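You operate a simulated robot arm through the tools that you are given. There is no shell and no other tool. Be economical: measure what you need, move in short steps, check, and stop when the job is done.

You run a simulated two-armed robot. Do the job below in one go: nothing can be reset, and whatever is moved stays where it is left.

TASK
Pick up the brown box with one hand, pass it to the other hand and put it on the tall rack top shelf. Set down upright: brown box.

The check looks at the end state, three seconds after you hand in, the way a careful person would. Anything else that was tipped, shoved, dropped, spilled or broken makes it a failure.

THE ROBOT
Two 7-joint arms with two-finger parallel grippers on one trunk, on a base that drives. Base frame: it is fixed to the floor where the robot stands at the start and does not move with it; the origin is under the middle of the robot, x ahead of it, y to its left, z up; the surface under the hand at the start is at about z = 60. Lengths are in cm, angles in degrees, forces in N, time in s.
The left shoulder is at the start at [6.2, 19.7, 90.4], the right one opposite. With the tool pointing down near the work surface each hand reaches from about 28 to 70 cm from the robot's upright axis, wherever it stands, measured 20 degrees to its own side. Places, roughly: tall rack top shelf [100, 240, 150]. Payload 1.57 kg a hand.
Tool frame (each hand has its own): the origin (TCP) lies between the finger pads and is the grasp point; the fingertips stand 3 cm ahead of it; z points along the fingers, y is the line along which they close. Largest opening 11 cm; finger width 2.4, thickness 1.2; the body of the gripper, 4.8 by 11.2 cm, starts 7.8 cm behind the TCP.
Orientation is that of the tool frame in the base frame, as a unit quaternion [w, x, y, z]. With the fingers straight down and closing along the base's y, the tool's x points along the base's -x, its y along +y and its z along -z.

THE INTERFACE
- The arms move only by the tool arm_command. It takes "left_steps", "right_steps" or both (then of equal length, played together; a hand with none holds still); each is a list of rows, each an object of numbers (a shift or turn left out is 0, a gripper value left out holds the last): "fingers": the finger opening in cm, from 0 to 11; "dx", "dy", "dz": the shift along the tool's x, y, z in cm; "ax", "ay", "az": the turn, a rotation vector about the tool's x, y, z in degrees. In form: [{"fingers": .., "dx": .., "dy": .., "dz": .., "ax": .., "ay": .., "az": ..}, ...]. A call has 1 to 8 rows; each row shifts and turns the commanded pose from where the row before left it, along the tool's axes as they then stand. A row lasts 0.2 s, in which the tool goes at most 5 cm and 8.6 degrees; a call with a longer step from one row to the next is refused whole, and so is a gripper value outside its range. Where a pose cannot be reached the arm comes as near as it can. A force on the tool above 40 N (or 10 N above the force at the start of the call, whichever is more), or a blocked arm, ends the call early, and 0.2 s more pass. Each finger travels about 7.2 cm/s and halts on what it meets, pressing with about 28 N; the grip force reading is that of the motor and also rises with nothing between the fingers. The clock runs only during rows and for 0.2 s after the last one: add rows that do not move to give the fingers time. It gives the time, the measured TCP pose, the force on the tool (base axes), the opening and the grip force at its end, in the units of the frame above (readings bear some noise), with the torque about the TCP (base axes, N m) and any sound that the robot's microphone picked up.
- Cameras (640 x 400 px; columns grow to the right, rows downward): "scene" is now at [9.22, -2.91, 147.23]; the picture's right is [-0.44, -0.90, 0.00], its down [-0.80, 0.39, -0.46] and it looks along [0.41, -0.20, -0.89] (base axes); focal length 281 px, centre (320, 200). "left" rides on the left gripper at [7, -1.6, -14.1] in its tool frame; the picture's right is [0.23, 0.97, 0.00], its down [-0.86, 0.20, -0.48] and it looks along [-0.47, 0.11, 0.88] (tool axes); focal length 222 px, centre (320, 200). "right" rides on the right gripper at [7, 1.6, -14.1] in its tool frame; the picture's right is [-0.23, 0.97, 0.00], its down [-0.85, -0.20, -0.48] and it looks along [-0.47, -0.11, 0.88] (tool axes); focal length 222 px, centre (320, 200). There is no depth. A picture from a camera that has moved, and an enlarged one, comes with that camera's place and axes in the base frame and with its lens.
- capture(camera): a new picture of that camera. The clock stands still meanwhile.
- raise_lower(by): slides the trunk up (or, below 0, down) by that many cm; the arms and the scene camera ride with it, the base frame stays. It gives what a move gives, with no picture.
- roll_base(legs): drives the robot by 1 to 6 legs, each [ahead, left, turn to the left] in cm, cm and degrees, along the robot's own axes; the way and the turn of a leg run together, so that a leg with both is an arc; at most 150 cm and 180 degrees a leg. The arms and the cameras ride along, it lands a little off, and it stops where it bumps. It gives what a move gives.
- turn_head(pan, tilt): turns the head with the scene camera to pan (to the left, within 86 degrees either way) and tilt (down, from -29 to 69), counted from straight ahead of the robot. It gives what a move gives.
- zoom(camera, box): a new picture of the part [left, top, right, bottom] of that camera's present view, enlarged. The clock stands still meanwhile.
- job_done(): hands the job in; it is judged then, once.

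Work in short steps. Places have to be worked out from the pictures, the camera data and where the tool is seen: move nearer, look again, correct. Check each grasp and each placing, and mend what went wrong. You have 120 turns and 108 pictures in all, those below and enlarged ones among them. Open the grippers and draw the arms clear of the work before you hand the job in, unless the task says otherwise; then end with one line.

The tools are called after ">>>" as a command line: name --argument value ..., lists and objects as JSON in quotes. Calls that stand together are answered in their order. arm_command: Moves the arms, as the interface text tells. Its arguments: {"type":"object","properties":{"left_steps":{"type":"array"},"right_steps":{"type":"array"}},"required":[]} The other tools are called the same way: raise_lower (by) slides the trunk up or down; roll_base (legs) drives the base; turn_head (pan, tilt) turns the head that bears the scene camera; capture (camera) takes a picture; zoom (camera, box) takes an enlarged picture of a part of a camera's view; job_done () hands the job in.

At the start:

```text
clock: 0.0
left_ee_pos: [43.59, 11.44, 88.8]
left_tcp_rot: [0.001, 0.0, 1.0, -0.001]
left_ft_force: [-0.3, 0.0, -0.7]
left_ft_torque: [0.03, -0.02, 0.02]
left_opening: 10.99
left_finger_force: 0.0
right_ee_pos: [34.43, -28.96, 83.41]
right_tcp_rot: [-0.001, 0.0, 1.0, 0.0]
right_ft_force: [-0.3, -0.7, 0.5]
right_ft_torque: [0.02, 0.03, -0.03]
right_opening: 11.01
right_finger_force: 0.1
trunk travel left (down, up): [-50.0, 49.0]
robot x, y, heading: [-0.02, 0.25, -0.2]
head pan, tilt: [-26.3, 62.7]
```

scene: 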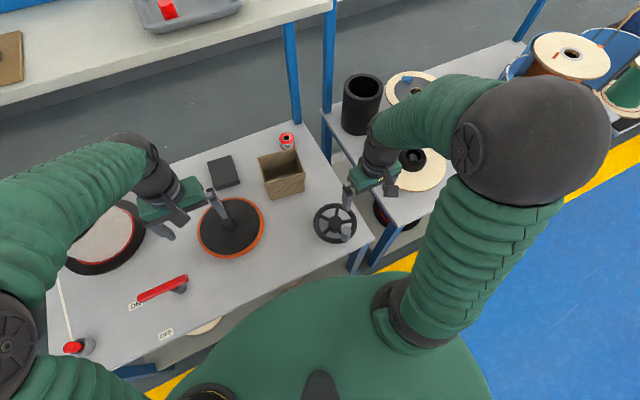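
right: 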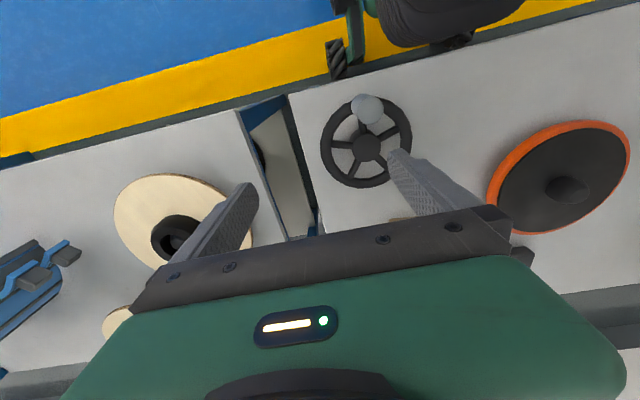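
left: 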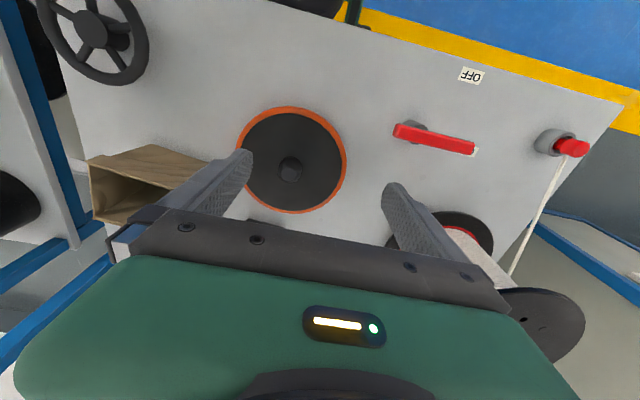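

The brown open box is at about (61, -14) on the bench, near the right hand. I'll zoom in to find its corners and height.

>>> zoom --camera "scene" --box '[200, 100, 360, 250]'

>>> turn_head --pan 70 --tilt 5

>>> capture --camera "scene"

```text
2.67 times, centred on (280, 175) of scene
camera zoom: at [9.22, -2.91, 147.23], right [-0.44, -0.9, 0.0], down [-0.8, 0.39, -0.46], along [0.41, -0.2, -0.89], focal length 750 px, centre (427, 267)
```

zoom: 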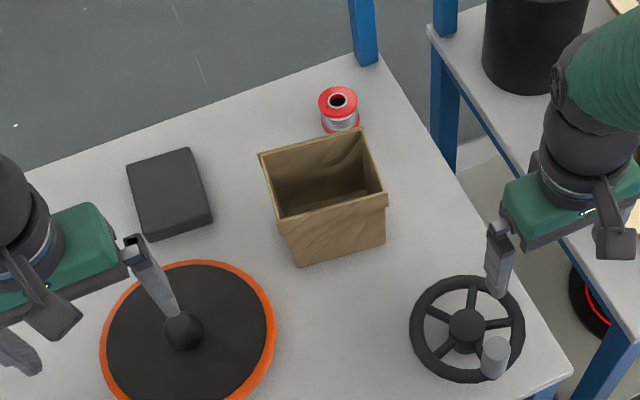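

```text
clock: 1.7
left_ee_pos: [43.34, 11.5, 88.94]
left_tcp_rot: [0.0, 0.0, 1.0, 0.0]
left_ft_force: [0.2, -0.2, 0.6]
left_ft_torque: [0.03, 0.0, -0.01]
left_opening: 10.98
left_finger_force: 0.1
right_ee_pos: [34.21, -29.08, 83.55]
right_tcp_rot: [0.001, 0.0, 1.0, 0.0]
right_ft_force: [-0.1, -0.5, 0.3]
right_ft_torque: [-0.04, 0.0, 0.03]
right_opening: 11.0
right_finger_force: 0.1
trunk travel left (down, up): [-50.0, 49.0]
robot x, y, heading: [0.38, -0.28, 0.2]
head pan, tilt: [70.0, 5.0]
```

```text
103 pictures are left
camera scene: at [6.69, 8.54, 155.8], right [0.94, -0.34, 0.0], down [-0.03, -0.08, -1.0], along [0.34, 0.94, -0.09], focal length 281 px, centre (320, 200)
```

scene: 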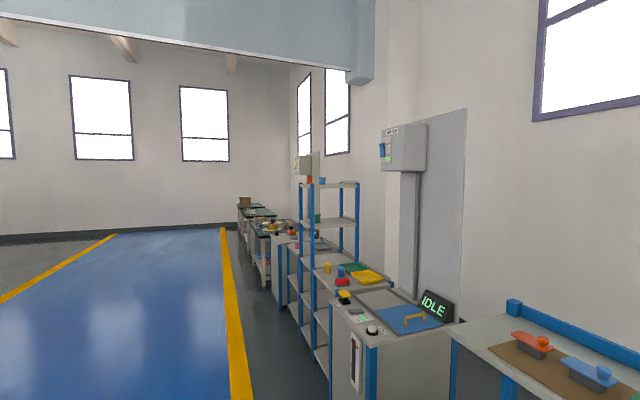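

The box rim sits near x 52–65, y -7 to -20, z about 74, with a yaw of roughly -10°. It is too wide to span, so I'll pinch the right wall with the right hand and later the left wall with the left hand. I'm moving the right hand above the right wall and looking again.

>>> arm_command --right_steps '[{"dz": -4.5, "dx": -1}, {"dz": -3, "dx": -3.5, "dy": 1.5}, {"dx": -4.5, "dy": 2, "az": 5}, {"dx": -4.5, "dy": 2, "az": 5}, {"dx": -3}, {}]'

>>> turn_head --pan -20 --tilt 50

>>> capture --camera "scene"

>>> capture --camera "right"

```text
clock: 3.1
left_ee_pos: [43.29, 11.46, 88.85]
left_tcp_rot: [0.0, 0.0, 1.0, 0.0]
left_ft_force: [-0.3, -0.9, 0.0]
left_ft_torque: [-0.02, 0.01, 0.02]
left_opening: 11.01
left_finger_force: 0.0
right_ee_pos: [50.9, -24.46, 90.92]
right_tcp_rot: [0.001, 0.088, 0.996, 0.0]
right_ft_force: [0.2, -0.3, 1.0]
right_ft_torque: [0.0, 0.0, 0.0]
right_opening: 11.0
right_finger_force: 0.0
trunk travel left (down, up): [-50.0, 49.0]
robot x, y, heading: [-0.08, 0.21, -0.3]
head pan, tilt: [70.0, 5.0]
```

```text
clock: 4.8
left_ee_pos: [43.44, 11.53, 88.94]
left_tcp_rot: [0.0, 0.0, 1.0, 0.0]
left_ft_force: [-0.4, -1.0, -0.6]
left_ft_torque: [0.0, 0.01, 0.0]
left_opening: 10.98
left_finger_force: 0.1
right_ee_pos: [51.12, -24.54, 90.85]
right_tcp_rot: [0.0, 0.087, 0.996, 0.0]
right_ft_force: [-1.0, 0.3, 0.3]
right_ft_torque: [0.0, -0.01, -0.04]
right_opening: 11.02
right_finger_force: 0.0
trunk travel left (down, up): [-50.0, 49.0]
robot x, y, heading: [0.25, -0.05, 0.1]
head pan, tilt: [-20.0, 50.0]
```

```text
102 pictures are left
camera scene: at [10.84, -2.71, 148.79], right [-0.34, -0.94, 0.0], down [-0.72, 0.26, -0.64], along [0.6, -0.22, -0.77], focal length 281 px, centre (320, 200)
```

scene: 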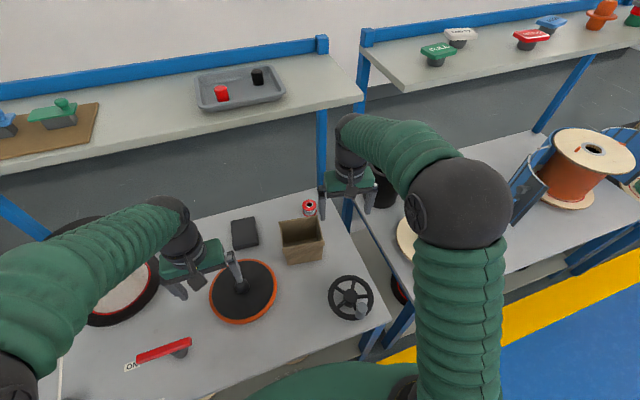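

```text
101 pictures are left
camera right: at [44.3, -21.78, 105.05], right [0.39, 0.92, 0.0], down [0.81, -0.35, 0.48], along [0.44, -0.19, -0.88], focal length 222 px, centre (320, 200)
```

right: 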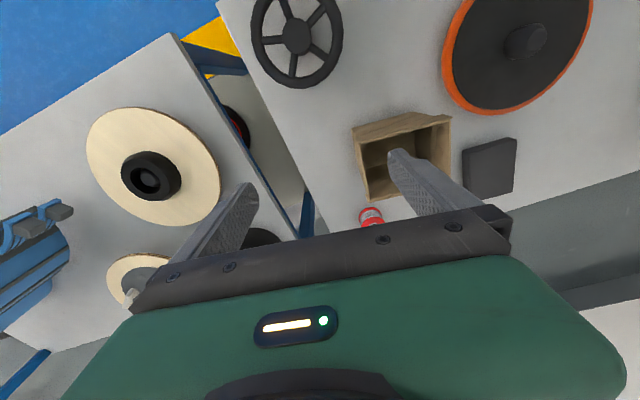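

The right hand is about 17 cm above the rim. I'll zoom the right camera to locate the rim corners precisely.

>>> zoom --camera "right" --box '[320, 90, 480, 240]'

>>> zoom --camera "scene" --box '[230, 170, 390, 270]'

```text
2.67 times, centred on (400, 165) of right
camera zoom: at [44.3, -21.78, 105.05], right [0.39, 0.92, 0.0], down [0.81, -0.35, 0.48], along [0.44, -0.19, -0.88], focal length 592 px, centre (107, 293)
```

zoom: 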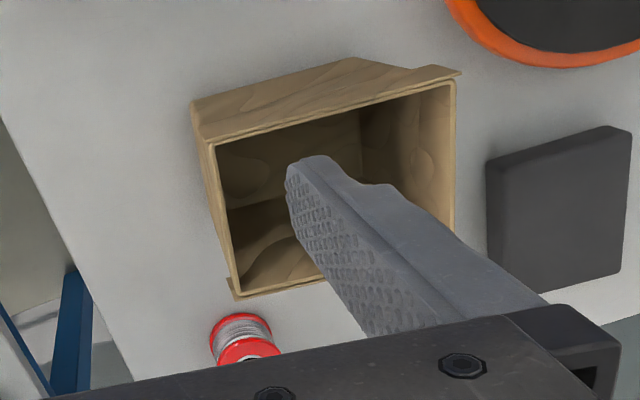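

```text
4.00 times, centred on (310, 220) of scene
camera zoom: at [10.84, -2.71, 148.79], right [-0.34, -0.94, 0.0], down [-0.72, 0.26, -0.64], along [0.6, -0.22, -0.77], focal length 1124 px, centre (360, 120)
```

zoom: 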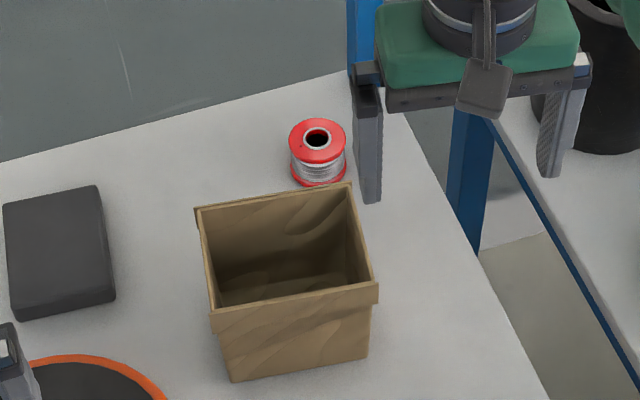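

Triangulating both views gives a 12.5 × 9.5 cm rim at z ≈ 73.5, with the right wall midpoint at about (58.4, -20.7). I'm moving over that point and down to a TCP of about 80, which keeps the fingertips just above the rim.

>>> arm_command --right_steps '[{"dx": -3.2, "dy": 2.5}, {"dx": -3.3, "dy": 2.6}, {"dz": 4}, {"dz": 4}, {"dz": 2.5}, {}]'

>>> capture --camera "right"

>>> zoom --camera "scene" --box '[230, 170, 390, 270]'

```text
clock: 6.2
left_ee_pos: [43.51, 11.51, 88.89]
left_tcp_rot: [0.001, 0.0, 1.0, 0.0]
left_ft_force: [0.8, 0.2, -0.3]
left_ft_torque: [-0.02, 0.01, 0.0]
left_opening: 10.99
left_finger_force: 0.0
right_ee_pos: [58.32, -20.34, 80.3]
right_tcp_rot: [0.0, 0.087, 0.996, 0.001]
right_ft_force: [0.2, -0.4, 1.0]
right_ft_torque: [-0.01, 0.01, -0.01]
right_opening: 11.0
right_finger_force: 0.0
trunk travel left (down, up): [-50.0, 49.0]
robot x, y, heading: [-0.24, -0.47, -0.1]
head pan, tilt: [-20.0, 50.0]
```

```text
98 pictures are left
camera right: at [51.64, -17.67, 94.56], right [0.39, 0.92, 0.0], down [0.81, -0.35, 0.48], along [0.44, -0.19, -0.88], focal length 222 px, centre (320, 200)
```

right: 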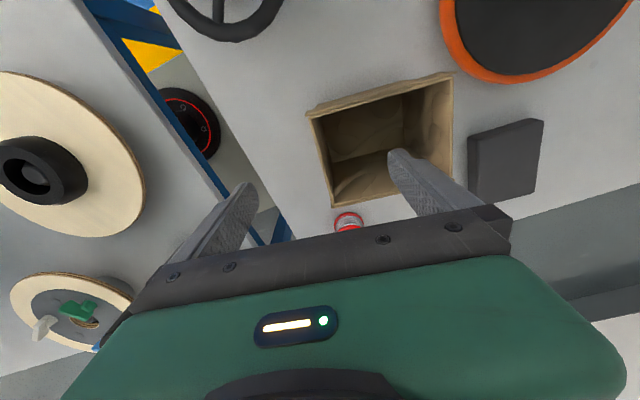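

```text
4.00 times, centred on (310, 220) of scene
camera zoom: at [10.95, -2.66, 148.78], right [-0.34, -0.94, 0.0], down [-0.72, 0.26, -0.64], along [0.6, -0.22, -0.77], focal length 1124 px, centre (360, 120)
```

zoom: 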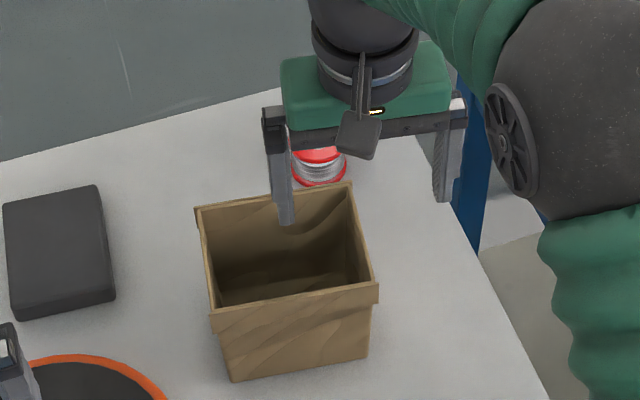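

The fingers straddle the right wall, with the left finger inside the box footprint. I'm descending to TCP z ≈ 72 and closing.

>>> arm_command --right_steps '[{"dz": 3}, {"dz": 3}, {"dz": 2.3}, {}, {"fingers": 5}, {"fingers": 3}]'

>>> capture --camera "right"

```text
clock: 7.6
left_ee_pos: [43.46, 11.45, 88.96]
left_tcp_rot: [0.0, 0.0, 1.0, 0.0]
left_ft_force: [0.2, -0.3, 0.3]
left_ft_torque: [-0.01, 0.02, 0.03]
left_opening: 11.01
left_finger_force: 0.0
right_ee_pos: [58.29, -20.57, 72.12]
right_tcp_rot: [0.0, 0.087, 0.996, 0.0]
right_ft_force: [0.0, 0.9, 0.0]
right_ft_torque: [0.02, -0.01, -0.05]
right_opening: 3.04
right_finger_force: 0.1
trunk travel left (down, up): [-50.0, 49.0]
robot x, y, heading: [0.24, 0.2, -0.0]
head pan, tilt: [-20.0, 50.0]
```

```text
96 pictures are left
camera right: at [51.7, -17.85, 86.26], right [0.39, 0.92, 0.0], down [0.81, -0.35, 0.48], along [0.44, -0.19, -0.88], focal length 222 px, centre (320, 200)
```

right: 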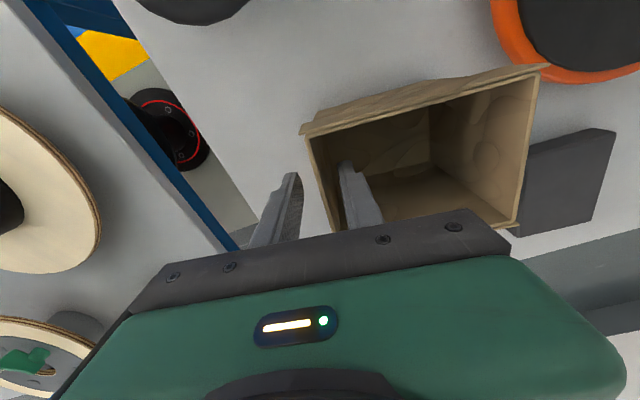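

The wall is roughly centred between the fingers, so I'm closing slowly.

>>> arm_command --right_steps '[{"fingers": 1.8}, {"fingers": 1.2}, {"fingers": 0.6}, {"fingers": 0}, {}, {}]'

>>> capture --camera "right"

```text
clock: 9.0
left_ee_pos: [43.46, 11.47, 88.81]
left_tcp_rot: [0.0, -0.001, 1.0, 0.0]
left_ft_force: [0.3, 0.1, -0.2]
left_ft_torque: [0.01, 0.0, 0.02]
left_opening: 10.99
left_finger_force: 0.0
right_ee_pos: [58.36, -20.62, 72.14]
right_tcp_rot: [0.0, 0.087, 0.996, 0.0]
right_ft_force: [-0.7, 0.9, 4.4]
right_ft_torque: [0.86, -0.12, 0.08]
right_opening: 0.27
right_finger_force: 23.7
trunk travel left (down, up): [-50.0, 49.0]
robot x, y, heading: [0.19, 0.05, 0.1]
head pan, tilt: [-20.0, 50.0]
```

```text
95 pictures are left
camera right: at [51.67, -17.81, 86.33], right [0.39, 0.92, 0.0], down [0.81, -0.35, 0.48], along [0.44, -0.19, -0.88], focal length 222 px, centre (320, 200)
```

right: 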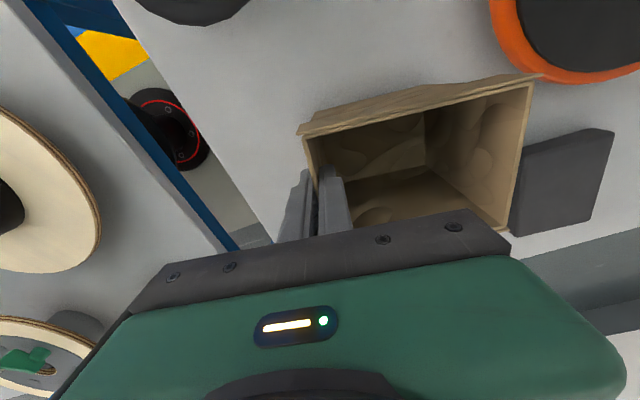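

It is gripped: 0.27 cm of wall at 23.7 N. I'm lifting straight up and checking.

>>> arm_command --right_steps '[{"dz": -1}, {"dz": -2}, {"dz": -3}, {"dz": -4}, {"dz": -4}, {}]'

>>> capture --camera "right"

>>> capture --camera "scene"

```text
clock: 10.4
left_ee_pos: [43.47, 11.53, 88.95]
left_tcp_rot: [-0.001, 0.0, 1.0, -0.001]
left_ft_force: [0.8, -0.4, -0.2]
left_ft_torque: [-0.01, 0.02, 0.01]
left_opening: 10.99
left_finger_force: 0.1
right_ee_pos: [58.22, -20.66, 86.11]
right_tcp_rot: [-0.001, 0.087, 0.996, 0.0]
right_ft_force: [-0.7, 0.1, 0.2]
right_ft_torque: [-0.01, 0.04, -0.01]
right_opening: 0.22
right_finger_force: 23.7
trunk travel left (down, up): [-50.0, 49.0]
robot x, y, heading: [0.06, -0.07, -0.1]
head pan, tilt: [-20.0, 50.0]
```

```text
94 pictures are left
camera right: at [51.55, -17.9, 100.26], right [0.39, 0.92, 0.0], down [0.81, -0.35, 0.48], along [0.44, -0.19, -0.88], focal length 222 px, centre (320, 200)
```

right: 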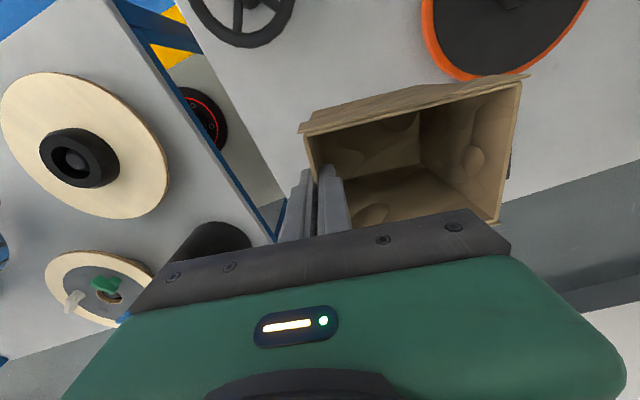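

```text
93 pictures are left
camera scene: at [10.95, -2.69, 148.78], right [-0.34, -0.94, 0.0], down [-0.72, 0.26, -0.64], along [0.6, -0.22, -0.77], focal length 281 px, centre (320, 200)
```

scene: 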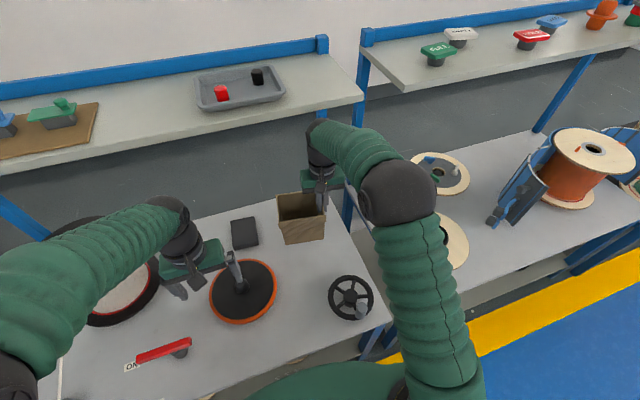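

The box is held. I'll zoom in on it to see how it hangs.

>>> zoom --camera "scene" --box '[250, 160, 378, 260]'

```text
4.00 times, centred on (314, 210) of scene
camera zoom: at [10.95, -2.69, 148.78], right [-0.34, -0.94, 0.0], down [-0.72, 0.26, -0.64], along [0.6, -0.22, -0.77], focal length 1124 px, centre (344, 160)
```

zoom: 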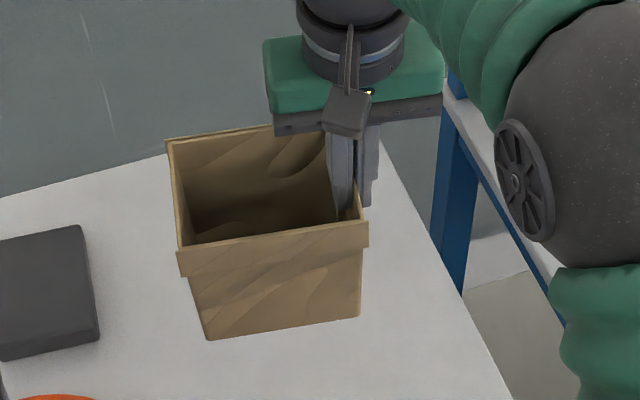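

The box hangs practically level. I'm bringing it back toward the robot at about (46, -18, 92), squaring its yaw, and then passing it over.

>>> arm_command --right_steps '[{"dz": -3, "dx": 2}, {"dz": -3, "dx": 3}, {"dx": 4}, {"dx": 3.5, "dy": 0.5}, {"az": -5}, {"az": -5}, {}]'

>>> capture --camera "scene"

>>> capture --camera "left"

```text
clock: 12.0
left_ee_pos: [43.5, 11.6, 88.84]
left_tcp_rot: [0.0, 0.0, 1.0, 0.0]
left_ft_force: [-0.1, 0.2, -0.5]
left_ft_torque: [-0.07, 0.04, -0.02]
left_opening: 10.98
left_finger_force: 0.0
right_ee_pos: [46.04, -17.98, 91.94]
right_tcp_rot: [-0.001, -0.001, 1.0, 0.0]
right_ft_force: [0.3, -0.3, -1.1]
right_ft_torque: [0.01, 0.01, -0.02]
right_opening: 0.2
right_finger_force: 23.8
trunk travel left (down, up): [-50.0, 49.0]
robot x, y, heading: [-0.06, 0.11, -0.2]
head pan, tilt: [-20.0, 50.0]
```

```text
91 pictures are left
camera scene: at [10.8, -2.68, 148.79], right [-0.34, -0.94, 0.0], down [-0.72, 0.26, -0.64], along [0.6, -0.22, -0.77], focal length 281 px, centre (320, 200)
```

scene: 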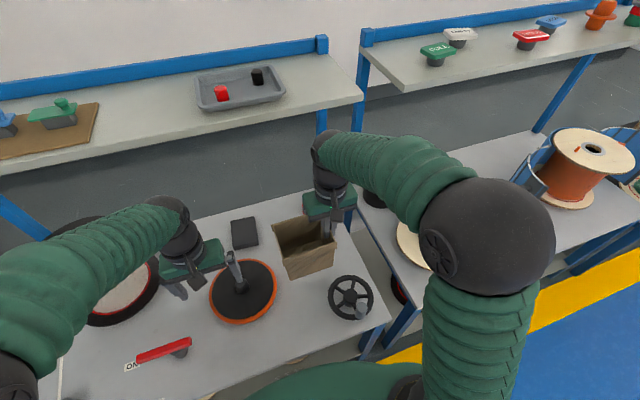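

```text
90 pictures are left
camera left: at [36.5, 9.88, 103.0], right [-0.23, 0.97, 0.0], down [0.86, 0.2, 0.48], along [0.47, 0.11, -0.88], focal length 222 px, centre (320, 200)
```

left: 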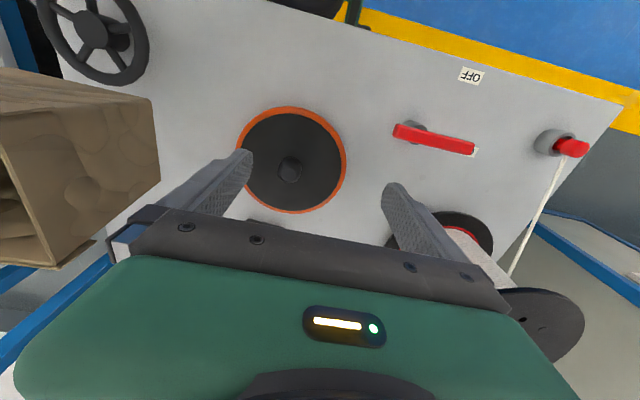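

I'll zoom on the box to fix the position of its left wall. Then I'll raise the left hand above it with a smaller opening.

>>> zoom --camera "scene" --box '[250, 180, 378, 280]'

>>> arm_command --left_steps '[{"dz": -4.5, "fingers": 7}, {"dz": -4.5}, {"dz": -4.5}, {"dz": -2.5, "dx": -1.5, "dy": -3}, {"dx": -1, "dy": -4}, {}]'

>>> capture --camera "left"

```text
4.00 times, centred on (314, 230) of scene
camera zoom: at [10.8, -2.68, 148.79], right [-0.34, -0.94, 0.0], down [-0.72, 0.26, -0.64], along [0.6, -0.22, -0.77], focal length 1124 px, centre (344, 80)
```

zoom: 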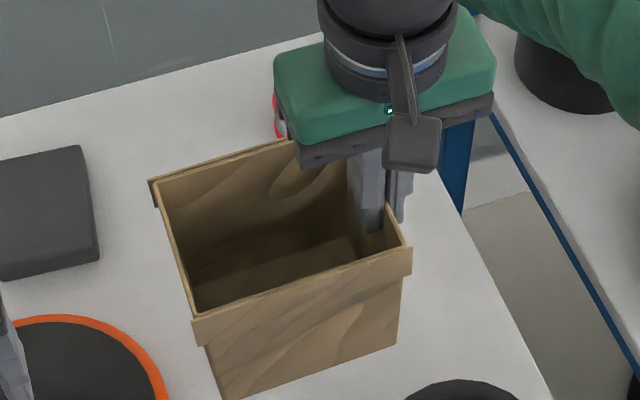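

```text
clock: 13.4
left_ee_pos: [45.83, 4.42, 104.96]
left_tcp_rot: [-0.001, 0.0, 1.0, 0.0]
left_ft_force: [0.1, 0.5, -1.0]
left_ft_torque: [0.0, -0.02, -0.02]
left_opening: 7.0
left_finger_force: 0.1
right_ee_pos: [45.99, -17.92, 92.16]
right_tcp_rot: [0.0, 0.0, 1.0, -0.001]
right_ft_force: [-0.3, 0.3, -0.3]
right_ft_torque: [-0.05, 0.0, -0.02]
right_opening: 0.18
right_finger_force: 23.9
trunk travel left (down, up): [-50.0, 49.0]
robot x, y, heading: [0.26, -0.14, -0.1]
head pan, tilt: [-20.0, 50.0]
```

```text
88 pictures are left
camera left: at [38.89, 2.86, 119.02], right [-0.23, 0.97, 0.0], down [0.85, 0.2, 0.48], along [0.47, 0.11, -0.88], focal length 222 px, centre (320, 200)
```

left: 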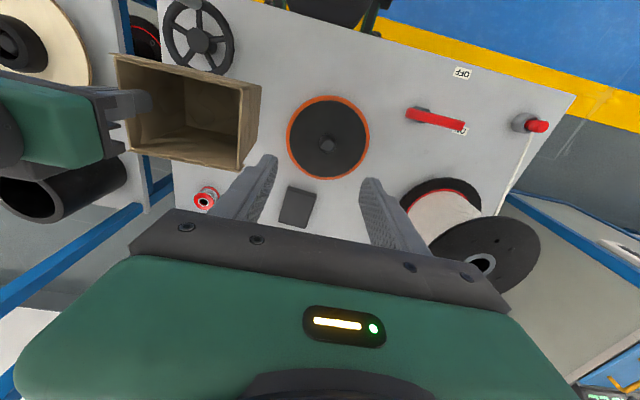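

The left wall rim runs along x at y ≈ -4.6, with its midpoint near x 46 and rim z ≈ 93.5. I'm moving over it and down until the tips are just above the rim.

>>> arm_command --left_steps '[{"dy": -4.5}, {"dy": -4.5}, {"dz": 3}, {"dz": 3.5}, {}]'

>>> capture --camera "left"

>>> zoom --camera "scene" --box '[230, 160, 390, 280]'

```text
clock: 14.6
left_ee_pos: [46.0, -4.5, 98.2]
left_tcp_rot: [0.0, 0.0, 1.0, 0.001]
left_ft_force: [0.2, -0.3, 0.2]
left_ft_torque: [0.03, -0.03, 0.02]
left_opening: 6.99
left_finger_force: 0.2
right_ee_pos: [45.99, -18.03, 92.07]
right_tcp_rot: [0.0, -0.001, 1.0, 0.001]
right_ft_force: [0.9, -0.7, -0.4]
right_ft_torque: [-0.05, 0.01, 0.03]
right_opening: 0.19
right_finger_force: 23.8
trunk travel left (down, up): [-50.0, 49.0]
robot x, y, heading: [0.02, -0.02, 0.0]
head pan, tilt: [-20.0, 50.0]
```

```text
87 pictures are left
camera left: at [39.05, -6.18, 112.38], right [-0.23, 0.97, 0.0], down [0.86, 0.2, 0.48], along [0.47, 0.11, -0.88], focal length 222 px, centre (320, 200)
```

left: 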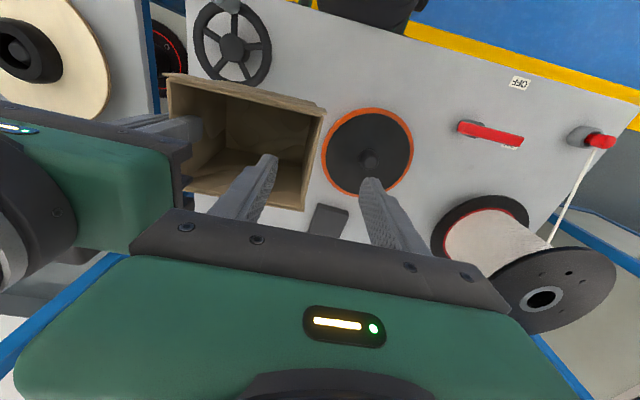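

```text
3.33 times, centred on (310, 220) of scene
camera zoom: at [10.79, -2.79, 148.79], right [-0.34, -0.94, 0.0], down [-0.72, 0.26, -0.64], along [0.6, -0.22, -0.77], focal length 937 px, centre (353, 133)
```

zoom: 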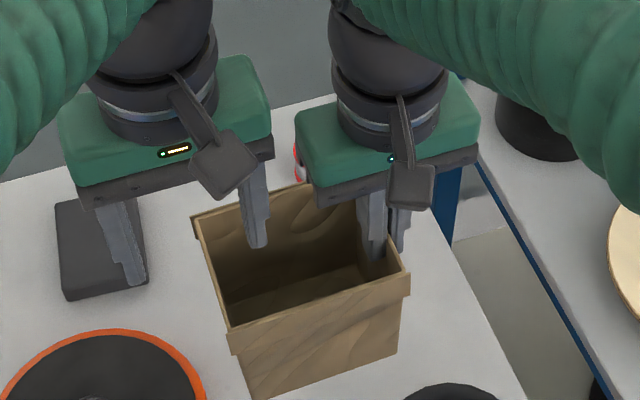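

The wall is at about y -5.1, so I'm shifting slightly, descending to TCP z 92 and half-closing.

>>> arm_command --left_steps '[{"dy": -0.5, "dz": 2}, {"dz": 2}, {"dz": 2.1}, {}, {"fingers": 4}, {"fingers": 3}]'

>>> capture --camera "left"

>>> zoom --camera "scene" --box '[230, 160, 390, 280]'

```text
clock: 16.0
left_ee_pos: [46.02, -5.02, 92.3]
left_tcp_rot: [0.001, -0.001, 1.0, 0.001]
left_ft_force: [-0.2, -0.5, 0.8]
left_ft_torque: [0.0, -0.01, 0.02]
left_opening: 3.01
left_finger_force: 0.0
right_ee_pos: [46.12, -17.9, 92.07]
right_tcp_rot: [0.001, 0.0, 1.0, 0.001]
right_ft_force: [-0.8, 0.1, -0.6]
right_ft_torque: [0.0, 0.0, 0.01]
right_opening: 0.2
right_finger_force: 23.9
trunk travel left (down, up): [-50.0, 49.0]
robot x, y, heading: [-0.13, 0.14, 0.1]
head pan, tilt: [-20.0, 50.0]
```

```text
85 pictures are left
camera left: at [39.08, -6.68, 106.36], right [-0.23, 0.97, 0.0], down [0.86, 0.2, 0.48], along [0.47, 0.11, -0.88], focal length 222 px, centre (320, 200)
```

left: 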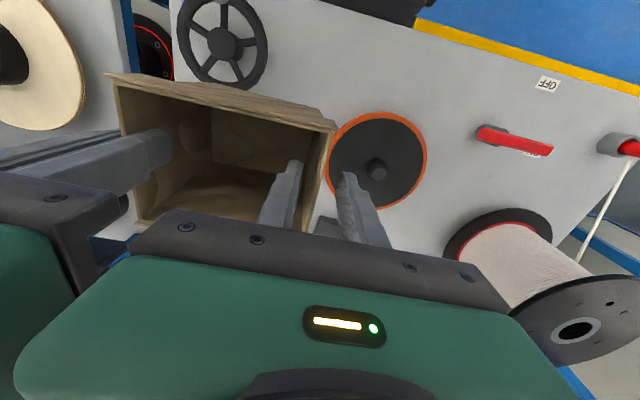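

```text
3.33 times, centred on (310, 220) of scene
camera zoom: at [10.84, -2.76, 148.79], right [-0.34, -0.94, 0.0], down [-0.72, 0.26, -0.64], along [0.6, -0.22, -0.77], focal length 937 px, centre (353, 133)
```

zoom: 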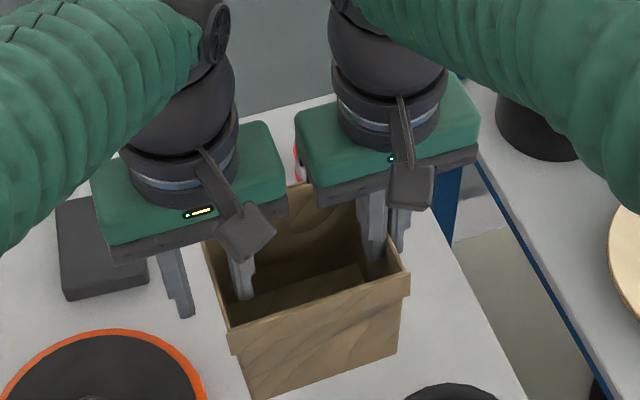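

The wall lies between the left fingers, so I'm closing slowly.

>>> arm_command --left_steps '[{"fingers": 1.8}, {"fingers": 1.2}, {"fingers": 0.6}, {"fingers": 0}, {}, {}]'

>>> capture --camera "left"

```text
clock: 17.4
left_ee_pos: [46.06, -5.24, 92.26]
left_tcp_rot: [0.0, 0.001, 1.0, -0.002]
left_ft_force: [0.2, -15.7, 3.3]
left_ft_torque: [-0.9, -0.02, 0.05]
left_opening: 0.31
left_finger_force: 24.1
right_ee_pos: [46.01, -17.91, 92.1]
right_tcp_rot: [-0.001, 0.0, 1.0, 0.002]
right_ft_force: [0.5, 16.8, -4.4]
right_ft_torque: [0.36, 0.01, -0.1]
right_opening: 0.23
right_finger_force: 23.3
trunk travel left (down, up): [-50.0, 49.0]
robot x, y, heading: [-0.09, -0.13, -0.1]
head pan, tilt: [-20.0, 50.0]
```

```text
83 pictures are left
camera left: at [39.04, -6.77, 106.42], right [-0.23, 0.97, 0.0], down [0.85, 0.2, 0.48], along [0.47, 0.11, -0.88], focal length 222 px, centre (320, 200)
```

left: 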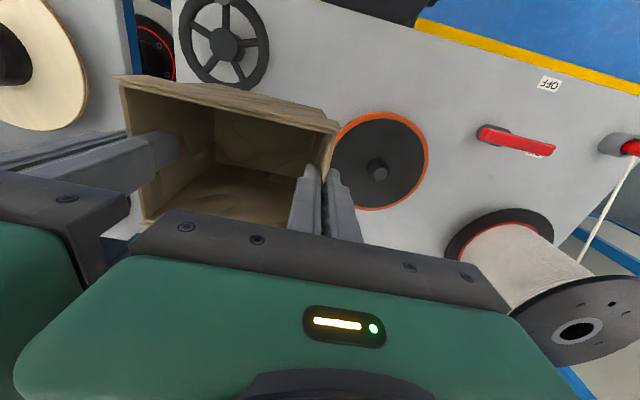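

Both hands hold the box, with about 16 N of tension between them. I'll ease the left hand 0.3 cm inward and then open the right hand.

>>> arm_command --left_steps '[{"dy": -0.15}, {"dy": -0.15}, {}]'

>>> arm_command --right_steps '[{"fingers": 1}, {"fingers": 2.5}, {"fingers": 4}, {}]'

>>> capture --camera "left"

>>> capture --camera "right"

```text
clock: 18.2
left_ee_pos: [45.97, -5.37, 92.39]
left_tcp_rot: [0.0, 0.0, 1.0, 0.0]
left_ft_force: [0.5, -11.9, 3.0]
left_ft_torque: [-0.88, -0.08, -0.02]
left_opening: 0.31
left_finger_force: 23.8
right_ee_pos: [46.0, -17.93, 92.0]
right_tcp_rot: [-0.001, 0.0, 1.0, 0.0]
right_ft_force: [0.5, 12.8, -4.4]
right_ft_torque: [0.36, 0.11, 0.0]
right_opening: 0.18
right_finger_force: 23.6
trunk travel left (down, up): [-50.0, 49.0]
robot x, y, heading: [0.38, 0.08, -0.1]
head pan, tilt: [-20.0, 50.0]
```

```text
clock: 19.2
left_ee_pos: [46.08, -5.31, 92.33]
left_tcp_rot: [-0.001, -0.001, 1.0, 0.001]
left_ft_force: [1.0, 0.7, 1.0]
left_ft_torque: [-0.01, -0.03, 0.0]
left_opening: 0.21
left_finger_force: 23.2
right_ee_pos: [46.17, -17.92, 92.12]
right_tcp_rot: [0.0, 0.0, 1.0, 0.0]
right_ft_force: [-0.4, -0.3, 0.5]
right_ft_torque: [-0.01, 0.01, -0.01]
right_opening: 3.98
right_finger_force: 0.0
trunk travel left (down, up): [-50.0, 49.0]
robot x, y, heading: [-0.15, 0.07, -0.1]
head pan, tilt: [-20.0, 50.0]
```

```text
82 pictures are left
camera left: at [39.07, -6.96, 106.39], right [-0.23, 0.97, 0.0], down [0.86, 0.2, 0.48], along [0.47, 0.11, -0.88], focal length 222 px, centre (320, 200)
```

left: 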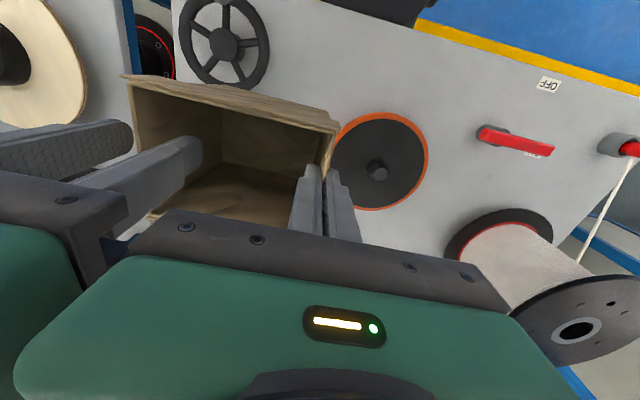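

```text
81 pictures are left
camera right: at [38.95, -16.42, 106.22], right [0.23, 0.97, 0.0], down [0.86, -0.2, 0.48], along [0.47, -0.11, -0.88], focal length 222 px, centre (320, 200)
```

right: 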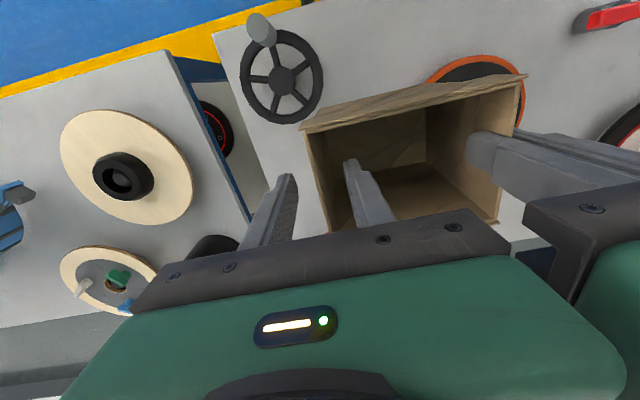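

The left hand holds the box alone. I'm lifting the right hand out and tucking it away to the right.

>>> arm_command --right_steps '[{"dz": -4}, {"dz": -4}, {"dz": -2, "dy": -2}, {"dy": -4.5}, {"dy": -4.5, "dx": 2}, {"dx": 4.5, "dy": -1}, {"dx": 4.5, "fingers": 3}, {}]'

>>> turn_head --pan 65 --tilt 0

>>> zoom --camera "scene" --box '[220, 120, 440, 280]'

>>> capture --camera "left"

```text
clock: 21.0
left_ee_pos: [46.24, -5.37, 92.27]
left_tcp_rot: [0.0, 0.0, 1.0, 0.002]
left_ft_force: [0.1, 0.7, -0.4]
left_ft_torque: [0.01, 0.02, 0.01]
left_opening: 0.17
left_finger_force: 23.7
right_ee_pos: [34.95, -30.13, 102.36]
right_tcp_rot: [-0.002, 0.0, 1.0, 0.0]
right_ft_force: [0.6, 0.3, -0.1]
right_ft_torque: [-0.05, -0.02, -0.03]
right_opening: 2.97
right_finger_force: 0.1
trunk travel left (down, up): [-50.0, 49.0]
robot x, y, heading: [-0.05, -0.02, -0.3]
head pan, tilt: [-20.0, 50.0]
```

```text
clock: 22.6
left_ee_pos: [46.15, -5.38, 92.29]
left_tcp_rot: [0.0, 0.0, 1.0, 0.001]
left_ft_force: [0.5, -0.3, 0.3]
left_ft_torque: [0.04, 0.01, -0.01]
left_opening: 0.21
left_finger_force: 23.7
right_ee_pos: [35.02, -30.11, 102.25]
right_tcp_rot: [0.0, -0.001, 1.0, 0.0]
right_ft_force: [-0.3, -0.3, 0.7]
right_ft_torque: [0.02, 0.01, -0.01]
right_opening: 3.0
right_finger_force: 0.1
trunk travel left (down, up): [-50.0, 49.0]
robot x, y, heading: [0.15, 0.03, -0.0]
head pan, tilt: [65.0, 0.0]
```

```text
2.50 times, centred on (330, 200) of scene
camera zoom: at [7.36, 7.98, 156.59], right [0.91, -0.42, 0.0], down [0.0, 0.0, -1.0], along [0.42, 0.91, 0.0], focal length 703 px, centre (295, 200)
```

zoom: 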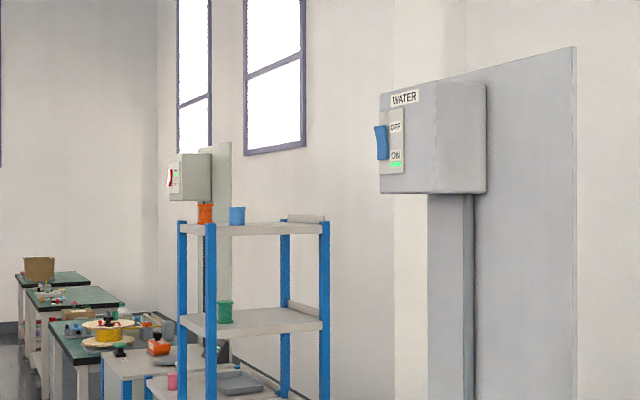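

```text
79 pictures are left
camera left: at [39.07, -6.99, 106.39], right [-0.23, 0.97, 0.0], down [0.86, 0.2, 0.48], along [0.47, 0.11, -0.88], focal length 222 px, centre (320, 200)
```

left: 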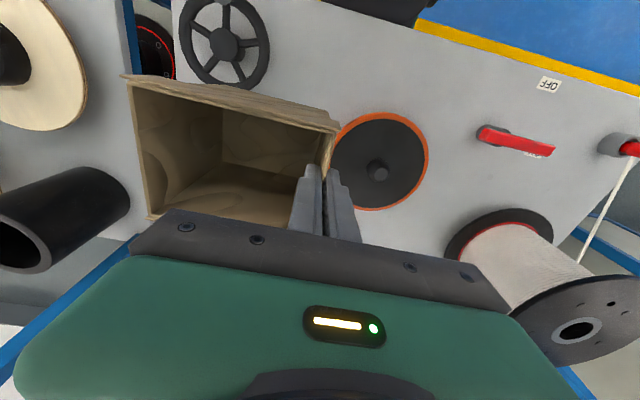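

The box is secure in the left hand. The rack ahead-left has orange and blue cups on its top shelf. I'm backing out of the bench and then raising the trunk.

>>> roll_base --legs '[[-40, 0, 0]]'

>>> raise_lower --by 48

>>> turn_head --pan 75 --tilt 20

>>> capture --camera "scene"

>>> capture --camera "left"

```text
clock: 25.1
left_ee_pos: [6.12, -5.36, 92.41]
left_tcp_rot: [0.0, -0.002, 1.0, 0.001]
left_ft_force: [0.7, 0.0, -0.6]
left_ft_torque: [0.03, -0.02, 0.0]
left_opening: 0.19
left_finger_force: 23.6
right_ee_pos: [-4.88, -30.09, 102.33]
right_tcp_rot: [0.0, 0.0, 1.0, 0.001]
right_ft_force: [-0.3, 0.4, 0.9]
right_ft_torque: [-0.04, 0.02, 0.0]
right_opening: 2.97
right_finger_force: 0.0
trunk travel left (down, up): [-50.0, 49.0]
robot x, y, heading: [-39.61, -0.0, 0.1]
head pan, tilt: [65.0, 0.0]
```

```text
refused: 48 is not a number from -40 to 40
```

```text
clock: 25.9
left_ee_pos: [5.98, -5.28, 92.38]
left_tcp_rot: [0.001, 0.0, 1.0, 0.0]
left_ft_force: [-0.2, -1.4, -0.1]
left_ft_torque: [0.01, 0.03, -0.01]
left_opening: 0.18
left_finger_force: 23.7
right_ee_pos: [-4.96, -30.15, 102.25]
right_tcp_rot: [0.0, -0.001, 1.0, 0.001]
right_ft_force: [0.3, 0.0, -1.0]
right_ft_torque: [0.02, -0.03, 0.0]
right_opening: 3.01
right_finger_force: 0.0
trunk travel left (down, up): [-50.0, 49.0]
robot x, y, heading: [-39.88, 0.25, 0.1]
head pan, tilt: [75.0, 20.0]
```

```text
78 pictures are left
camera scene: at [-33.96, 8.79, 153.38], right [0.97, -0.26, 0.0], down [-0.09, -0.33, -0.94], along [0.24, 0.91, -0.34], focal length 281 px, centre (320, 200)
```

scene: 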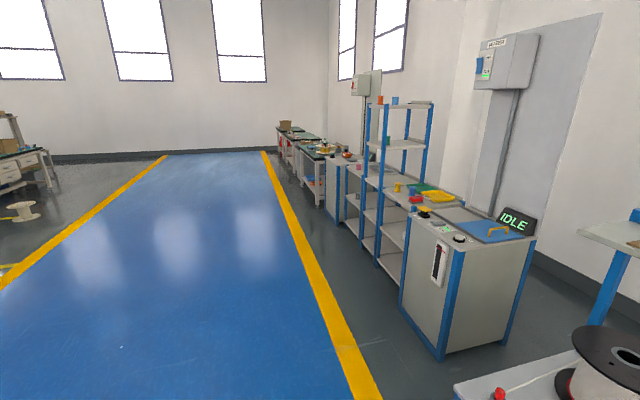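

```text
77 pictures are left
camera left: at [-0.9, -6.94, 106.41], right [-0.23, 0.97, 0.0], down [0.85, 0.2, 0.48], along [0.47, 0.11, -0.88], focal length 222 px, centre (320, 200)
```

left: 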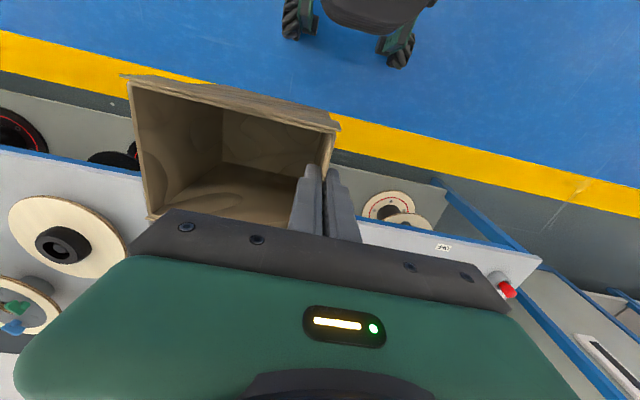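

The aisle is clear. I'm raising the trunk in two slides, then driving left to be abreast of the rack.

>>> raise_lower --by 40

>>> raise_lower --by 8

>>> roll_base --legs '[[0, 110, 0], [0, 110, 0]]'

>>> turn_head --pan 0 --tilt 25

>>> capture --camera "scene"

```text
clock: 29.7
left_ee_pos: [6.14, -5.36, 132.37]
left_tcp_rot: [0.0, -0.001, 1.0, 0.001]
left_ft_force: [0.0, 0.5, -0.3]
left_ft_torque: [0.02, 0.03, -0.03]
left_opening: 0.19
left_finger_force: 23.5
right_ee_pos: [-4.9, -30.16, 142.34]
right_tcp_rot: [-0.001, -0.001, 1.0, 0.0]
right_ft_force: [0.6, -0.6, -0.5]
right_ft_torque: [-0.02, 0.02, 0.02]
right_opening: 3.01
right_finger_force: 0.0
trunk travel left (down, up): [-90.0, 9.0]
robot x, y, heading: [-39.87, -0.24, 0.2]
head pan, tilt: [75.0, 20.0]
```

```text
clock: 30.9
left_ee_pos: [6.1, -5.37, 140.29]
left_tcp_rot: [0.0, -0.001, 1.0, 0.0]
left_ft_force: [0.1, 0.0, -0.5]
left_ft_torque: [0.03, -0.01, -0.03]
left_opening: 0.18
left_finger_force: 23.6
right_ee_pos: [-4.95, -30.08, 150.24]
right_tcp_rot: [0.001, -0.001, 1.0, 0.001]
right_ft_force: [-0.5, -0.6, 0.9]
right_ft_torque: [-0.03, 0.03, 0.0]
right_opening: 2.98
right_finger_force: 0.1
trunk travel left (down, up): [-98.0, 1.0]
robot x, y, heading: [-40.44, 0.23, 0.1]
head pan, tilt: [75.0, 20.0]
```

```text
clock: 41.7
left_ee_pos: [8.47, 211.23, 140.37]
left_tcp_rot: [0.001, 0.02, 1.0, 0.002]
left_ft_force: [0.1, 0.4, -0.8]
left_ft_torque: [0.01, -0.04, 0.02]
left_opening: 0.18
left_finger_force: 23.2
right_ee_pos: [-3.58, 187.01, 150.3]
right_tcp_rot: [0.0, 0.02, 1.0, 0.002]
right_ft_force: [0.4, 0.7, 0.2]
right_ft_torque: [0.0, -0.01, -0.02]
right_opening: 3.0
right_finger_force: 0.0
trunk travel left (down, up): [-98.0, 1.0]
robot x, y, heading: [-37.16, 218.95, -2.3]
head pan, tilt: [75.0, 20.0]
```

```text
clock: 43.2
left_ee_pos: [8.24, 211.55, 140.33]
left_tcp_rot: [0.0, 0.02, 1.0, 0.001]
left_ft_force: [-0.3, -0.3, -0.1]
left_ft_torque: [0.04, -0.01, -0.01]
left_opening: 0.16
left_finger_force: 23.1
right_ee_pos: [-3.81, 187.11, 150.35]
right_tcp_rot: [0.0, 0.02, 1.0, 0.001]
right_ft_force: [-0.3, 0.2, -0.5]
right_ft_torque: [0.01, -0.01, -0.03]
right_opening: 2.98
right_finger_force: 0.1
trunk travel left (down, up): [-98.0, 1.0]
robot x, y, heading: [-37.13, 219.01, -2.2]
head pan, tilt: [0.0, 25.0]
```

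```text
76 pictures are left
camera scene: at [-24.51, 218.09, 200.54], right [-0.04, -1.0, 0.0], down [-0.42, 0.02, -0.91], along [0.9, -0.04, -0.42], focal length 281 px, centre (320, 200)
```

scene: 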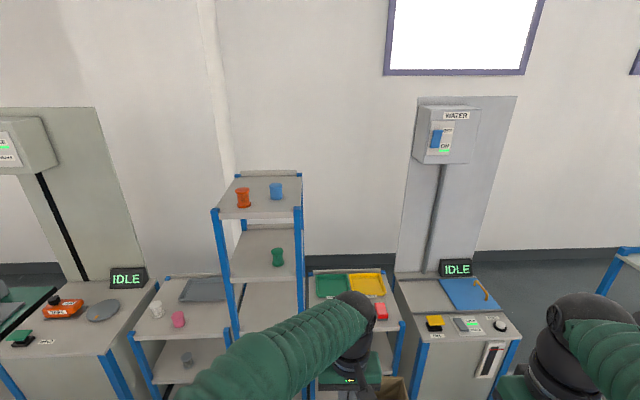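

The rack is seen well now: its top shelf holds an orange cup at the front-left and a blue one in the middle. I'll zoom in to measure it.

>>> zoom --camera "scene" --box '[190, 150, 326, 240]'

```text
4.44 times, centred on (258, 195) of scene
camera zoom: at [-24.51, 218.09, 200.54], right [-0.04, -1.0, 0.0], down [-0.42, 0.02, -0.91], along [0.9, -0.04, -0.42], focal length 1249 px, centre (596, 222)
```

zoom: 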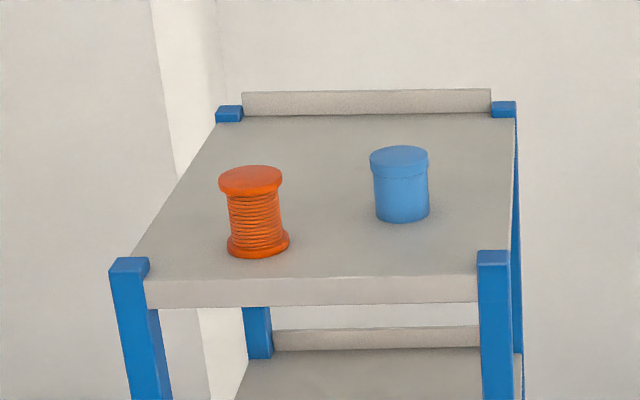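

The top shelf spans about x 73–113, y 222–256. The orange spool is at about (79, 244) and the blue jar at about (87, 232). The free spot behind the orange spool and left of the blue jar is around (91, 246). I'll test how high the left arm can carry the box with the tool vertical, and tuck the right hand outward.

>>> arm_command --left_steps '[{"dz": -4}, {"dz": -4, "dy": 2}, {"dz": -4, "dy": 2.5}, {"dz": -4, "dy": 2.5}, {"dz": -4, "dy": 2.5}, {"dy": 3, "dz": -2}, {"dy": 3, "dz": -2}, {}]' --right_steps '[{"dy": -3}, {"dy": -3}, {"dx": 3}, {"dx": 3}, {"fingers": 1}, {}, {}, {}]'

>>> capture --camera "left"

```text
clock: 45.0
left_ee_pos: [8.77, 227.08, 164.47]
left_tcp_rot: [0.001, 0.021, 1.0, 0.0]
left_ft_force: [0.9, -0.7, -0.1]
left_ft_torque: [0.03, -0.03, 0.03]
left_opening: 0.18
left_finger_force: 24.0
right_ee_pos: [-10.09, 181.7, 150.1]
right_tcp_rot: [0.001, 0.021, 1.0, 0.0]
right_ft_force: [-0.8, 0.0, -0.1]
right_ft_torque: [0.02, 0.0, 0.01]
right_opening: 1.02
right_finger_force: 0.2
trunk travel left (down, up): [-98.0, 1.0]
robot x, y, heading: [-37.31, 218.61, -2.4]
head pan, tilt: [0.0, 25.0]
```

```text
74 pictures are left
camera left: at [1.76, 225.74, 178.58], right [-0.19, 0.98, 0.0], down [0.86, 0.16, 0.48], along [0.47, 0.09, -0.88], focal length 222 px, centre (320, 200)
```

left: 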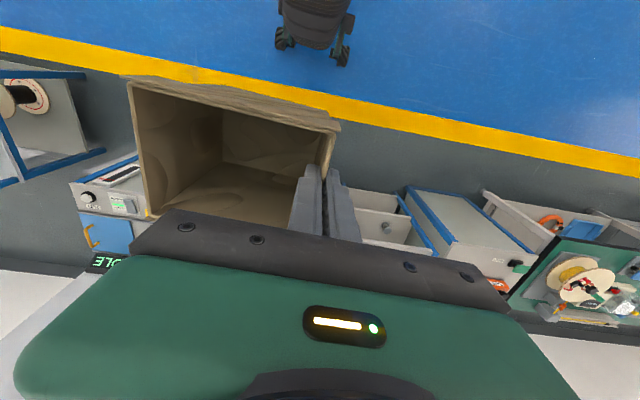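

It reaches z 164.5 with ease. I'll go to about 173 and test the forward reach too.

>>> arm_command --left_steps '[{"dz": -3}, {"dz": -3}, {"dz": -3}, {"dy": 2}, {"dx": -2}, {"dx": -2}, {}]'

```text
clock: 46.6
left_ee_pos: [9.09, 229.53, 168.6]
left_tcp_rot: [0.002, 0.02, 1.0, 0.0]
left_ft_force: [-0.3, -0.1, -0.7]
left_ft_torque: [0.03, -0.03, 0.03]
left_opening: 0.17
left_finger_force: 23.5
left hand out of reach, approached as far as the arm can: row 2, 3, 5, 6
right_ee_pos: [-10.27, 181.46, 150.13]
right_tcp_rot: [0.001, 0.021, 1.0, 0.002]
right_ft_force: [0.2, -0.9, 0.5]
right_ft_torque: [-0.01, -0.01, -0.02]
right_opening: 1.03
right_finger_force: 0.1
trunk travel left (down, up): [-98.0, 1.0]
robot x, y, heading: [-37.39, 218.47, -2.3]
head pan, tilt: [0.0, 25.0]
```

Reach tops out near z 168.6 at 46 cm ahead, so I can't clear the cups over the top. Instead I'll enter past the left of the orange spool (y > 248) and slide right behind it. First I'll test z 166 with more forward reach, with the hand more in line with the shoulder.

>>> arm_command --left_steps '[{"dz": 2}, {"dy": 3}, {"dx": -2}, {"dx": -2}, {}]'

```text
clock: 47.8
left_ee_pos: [13.42, 232.41, 166.43]
left_tcp_rot: [0.002, 0.021, 1.0, 0.001]
left_ft_force: [-0.8, 0.5, -0.8]
left_ft_torque: [0.01, -0.05, 0.01]
left_opening: 0.18
left_finger_force: 23.2
right_ee_pos: [-9.9, 181.41, 150.08]
right_tcp_rot: [0.0, 0.019, 1.0, 0.002]
right_ft_force: [-0.8, -1.0, 0.2]
right_ft_torque: [0.01, -0.03, 0.0]
right_opening: 1.02
right_finger_force: 0.0
trunk travel left (down, up): [-98.0, 1.0]
robot x, y, heading: [-37.41, 218.95, -2.2]
head pan, tilt: [0.0, 25.0]
```

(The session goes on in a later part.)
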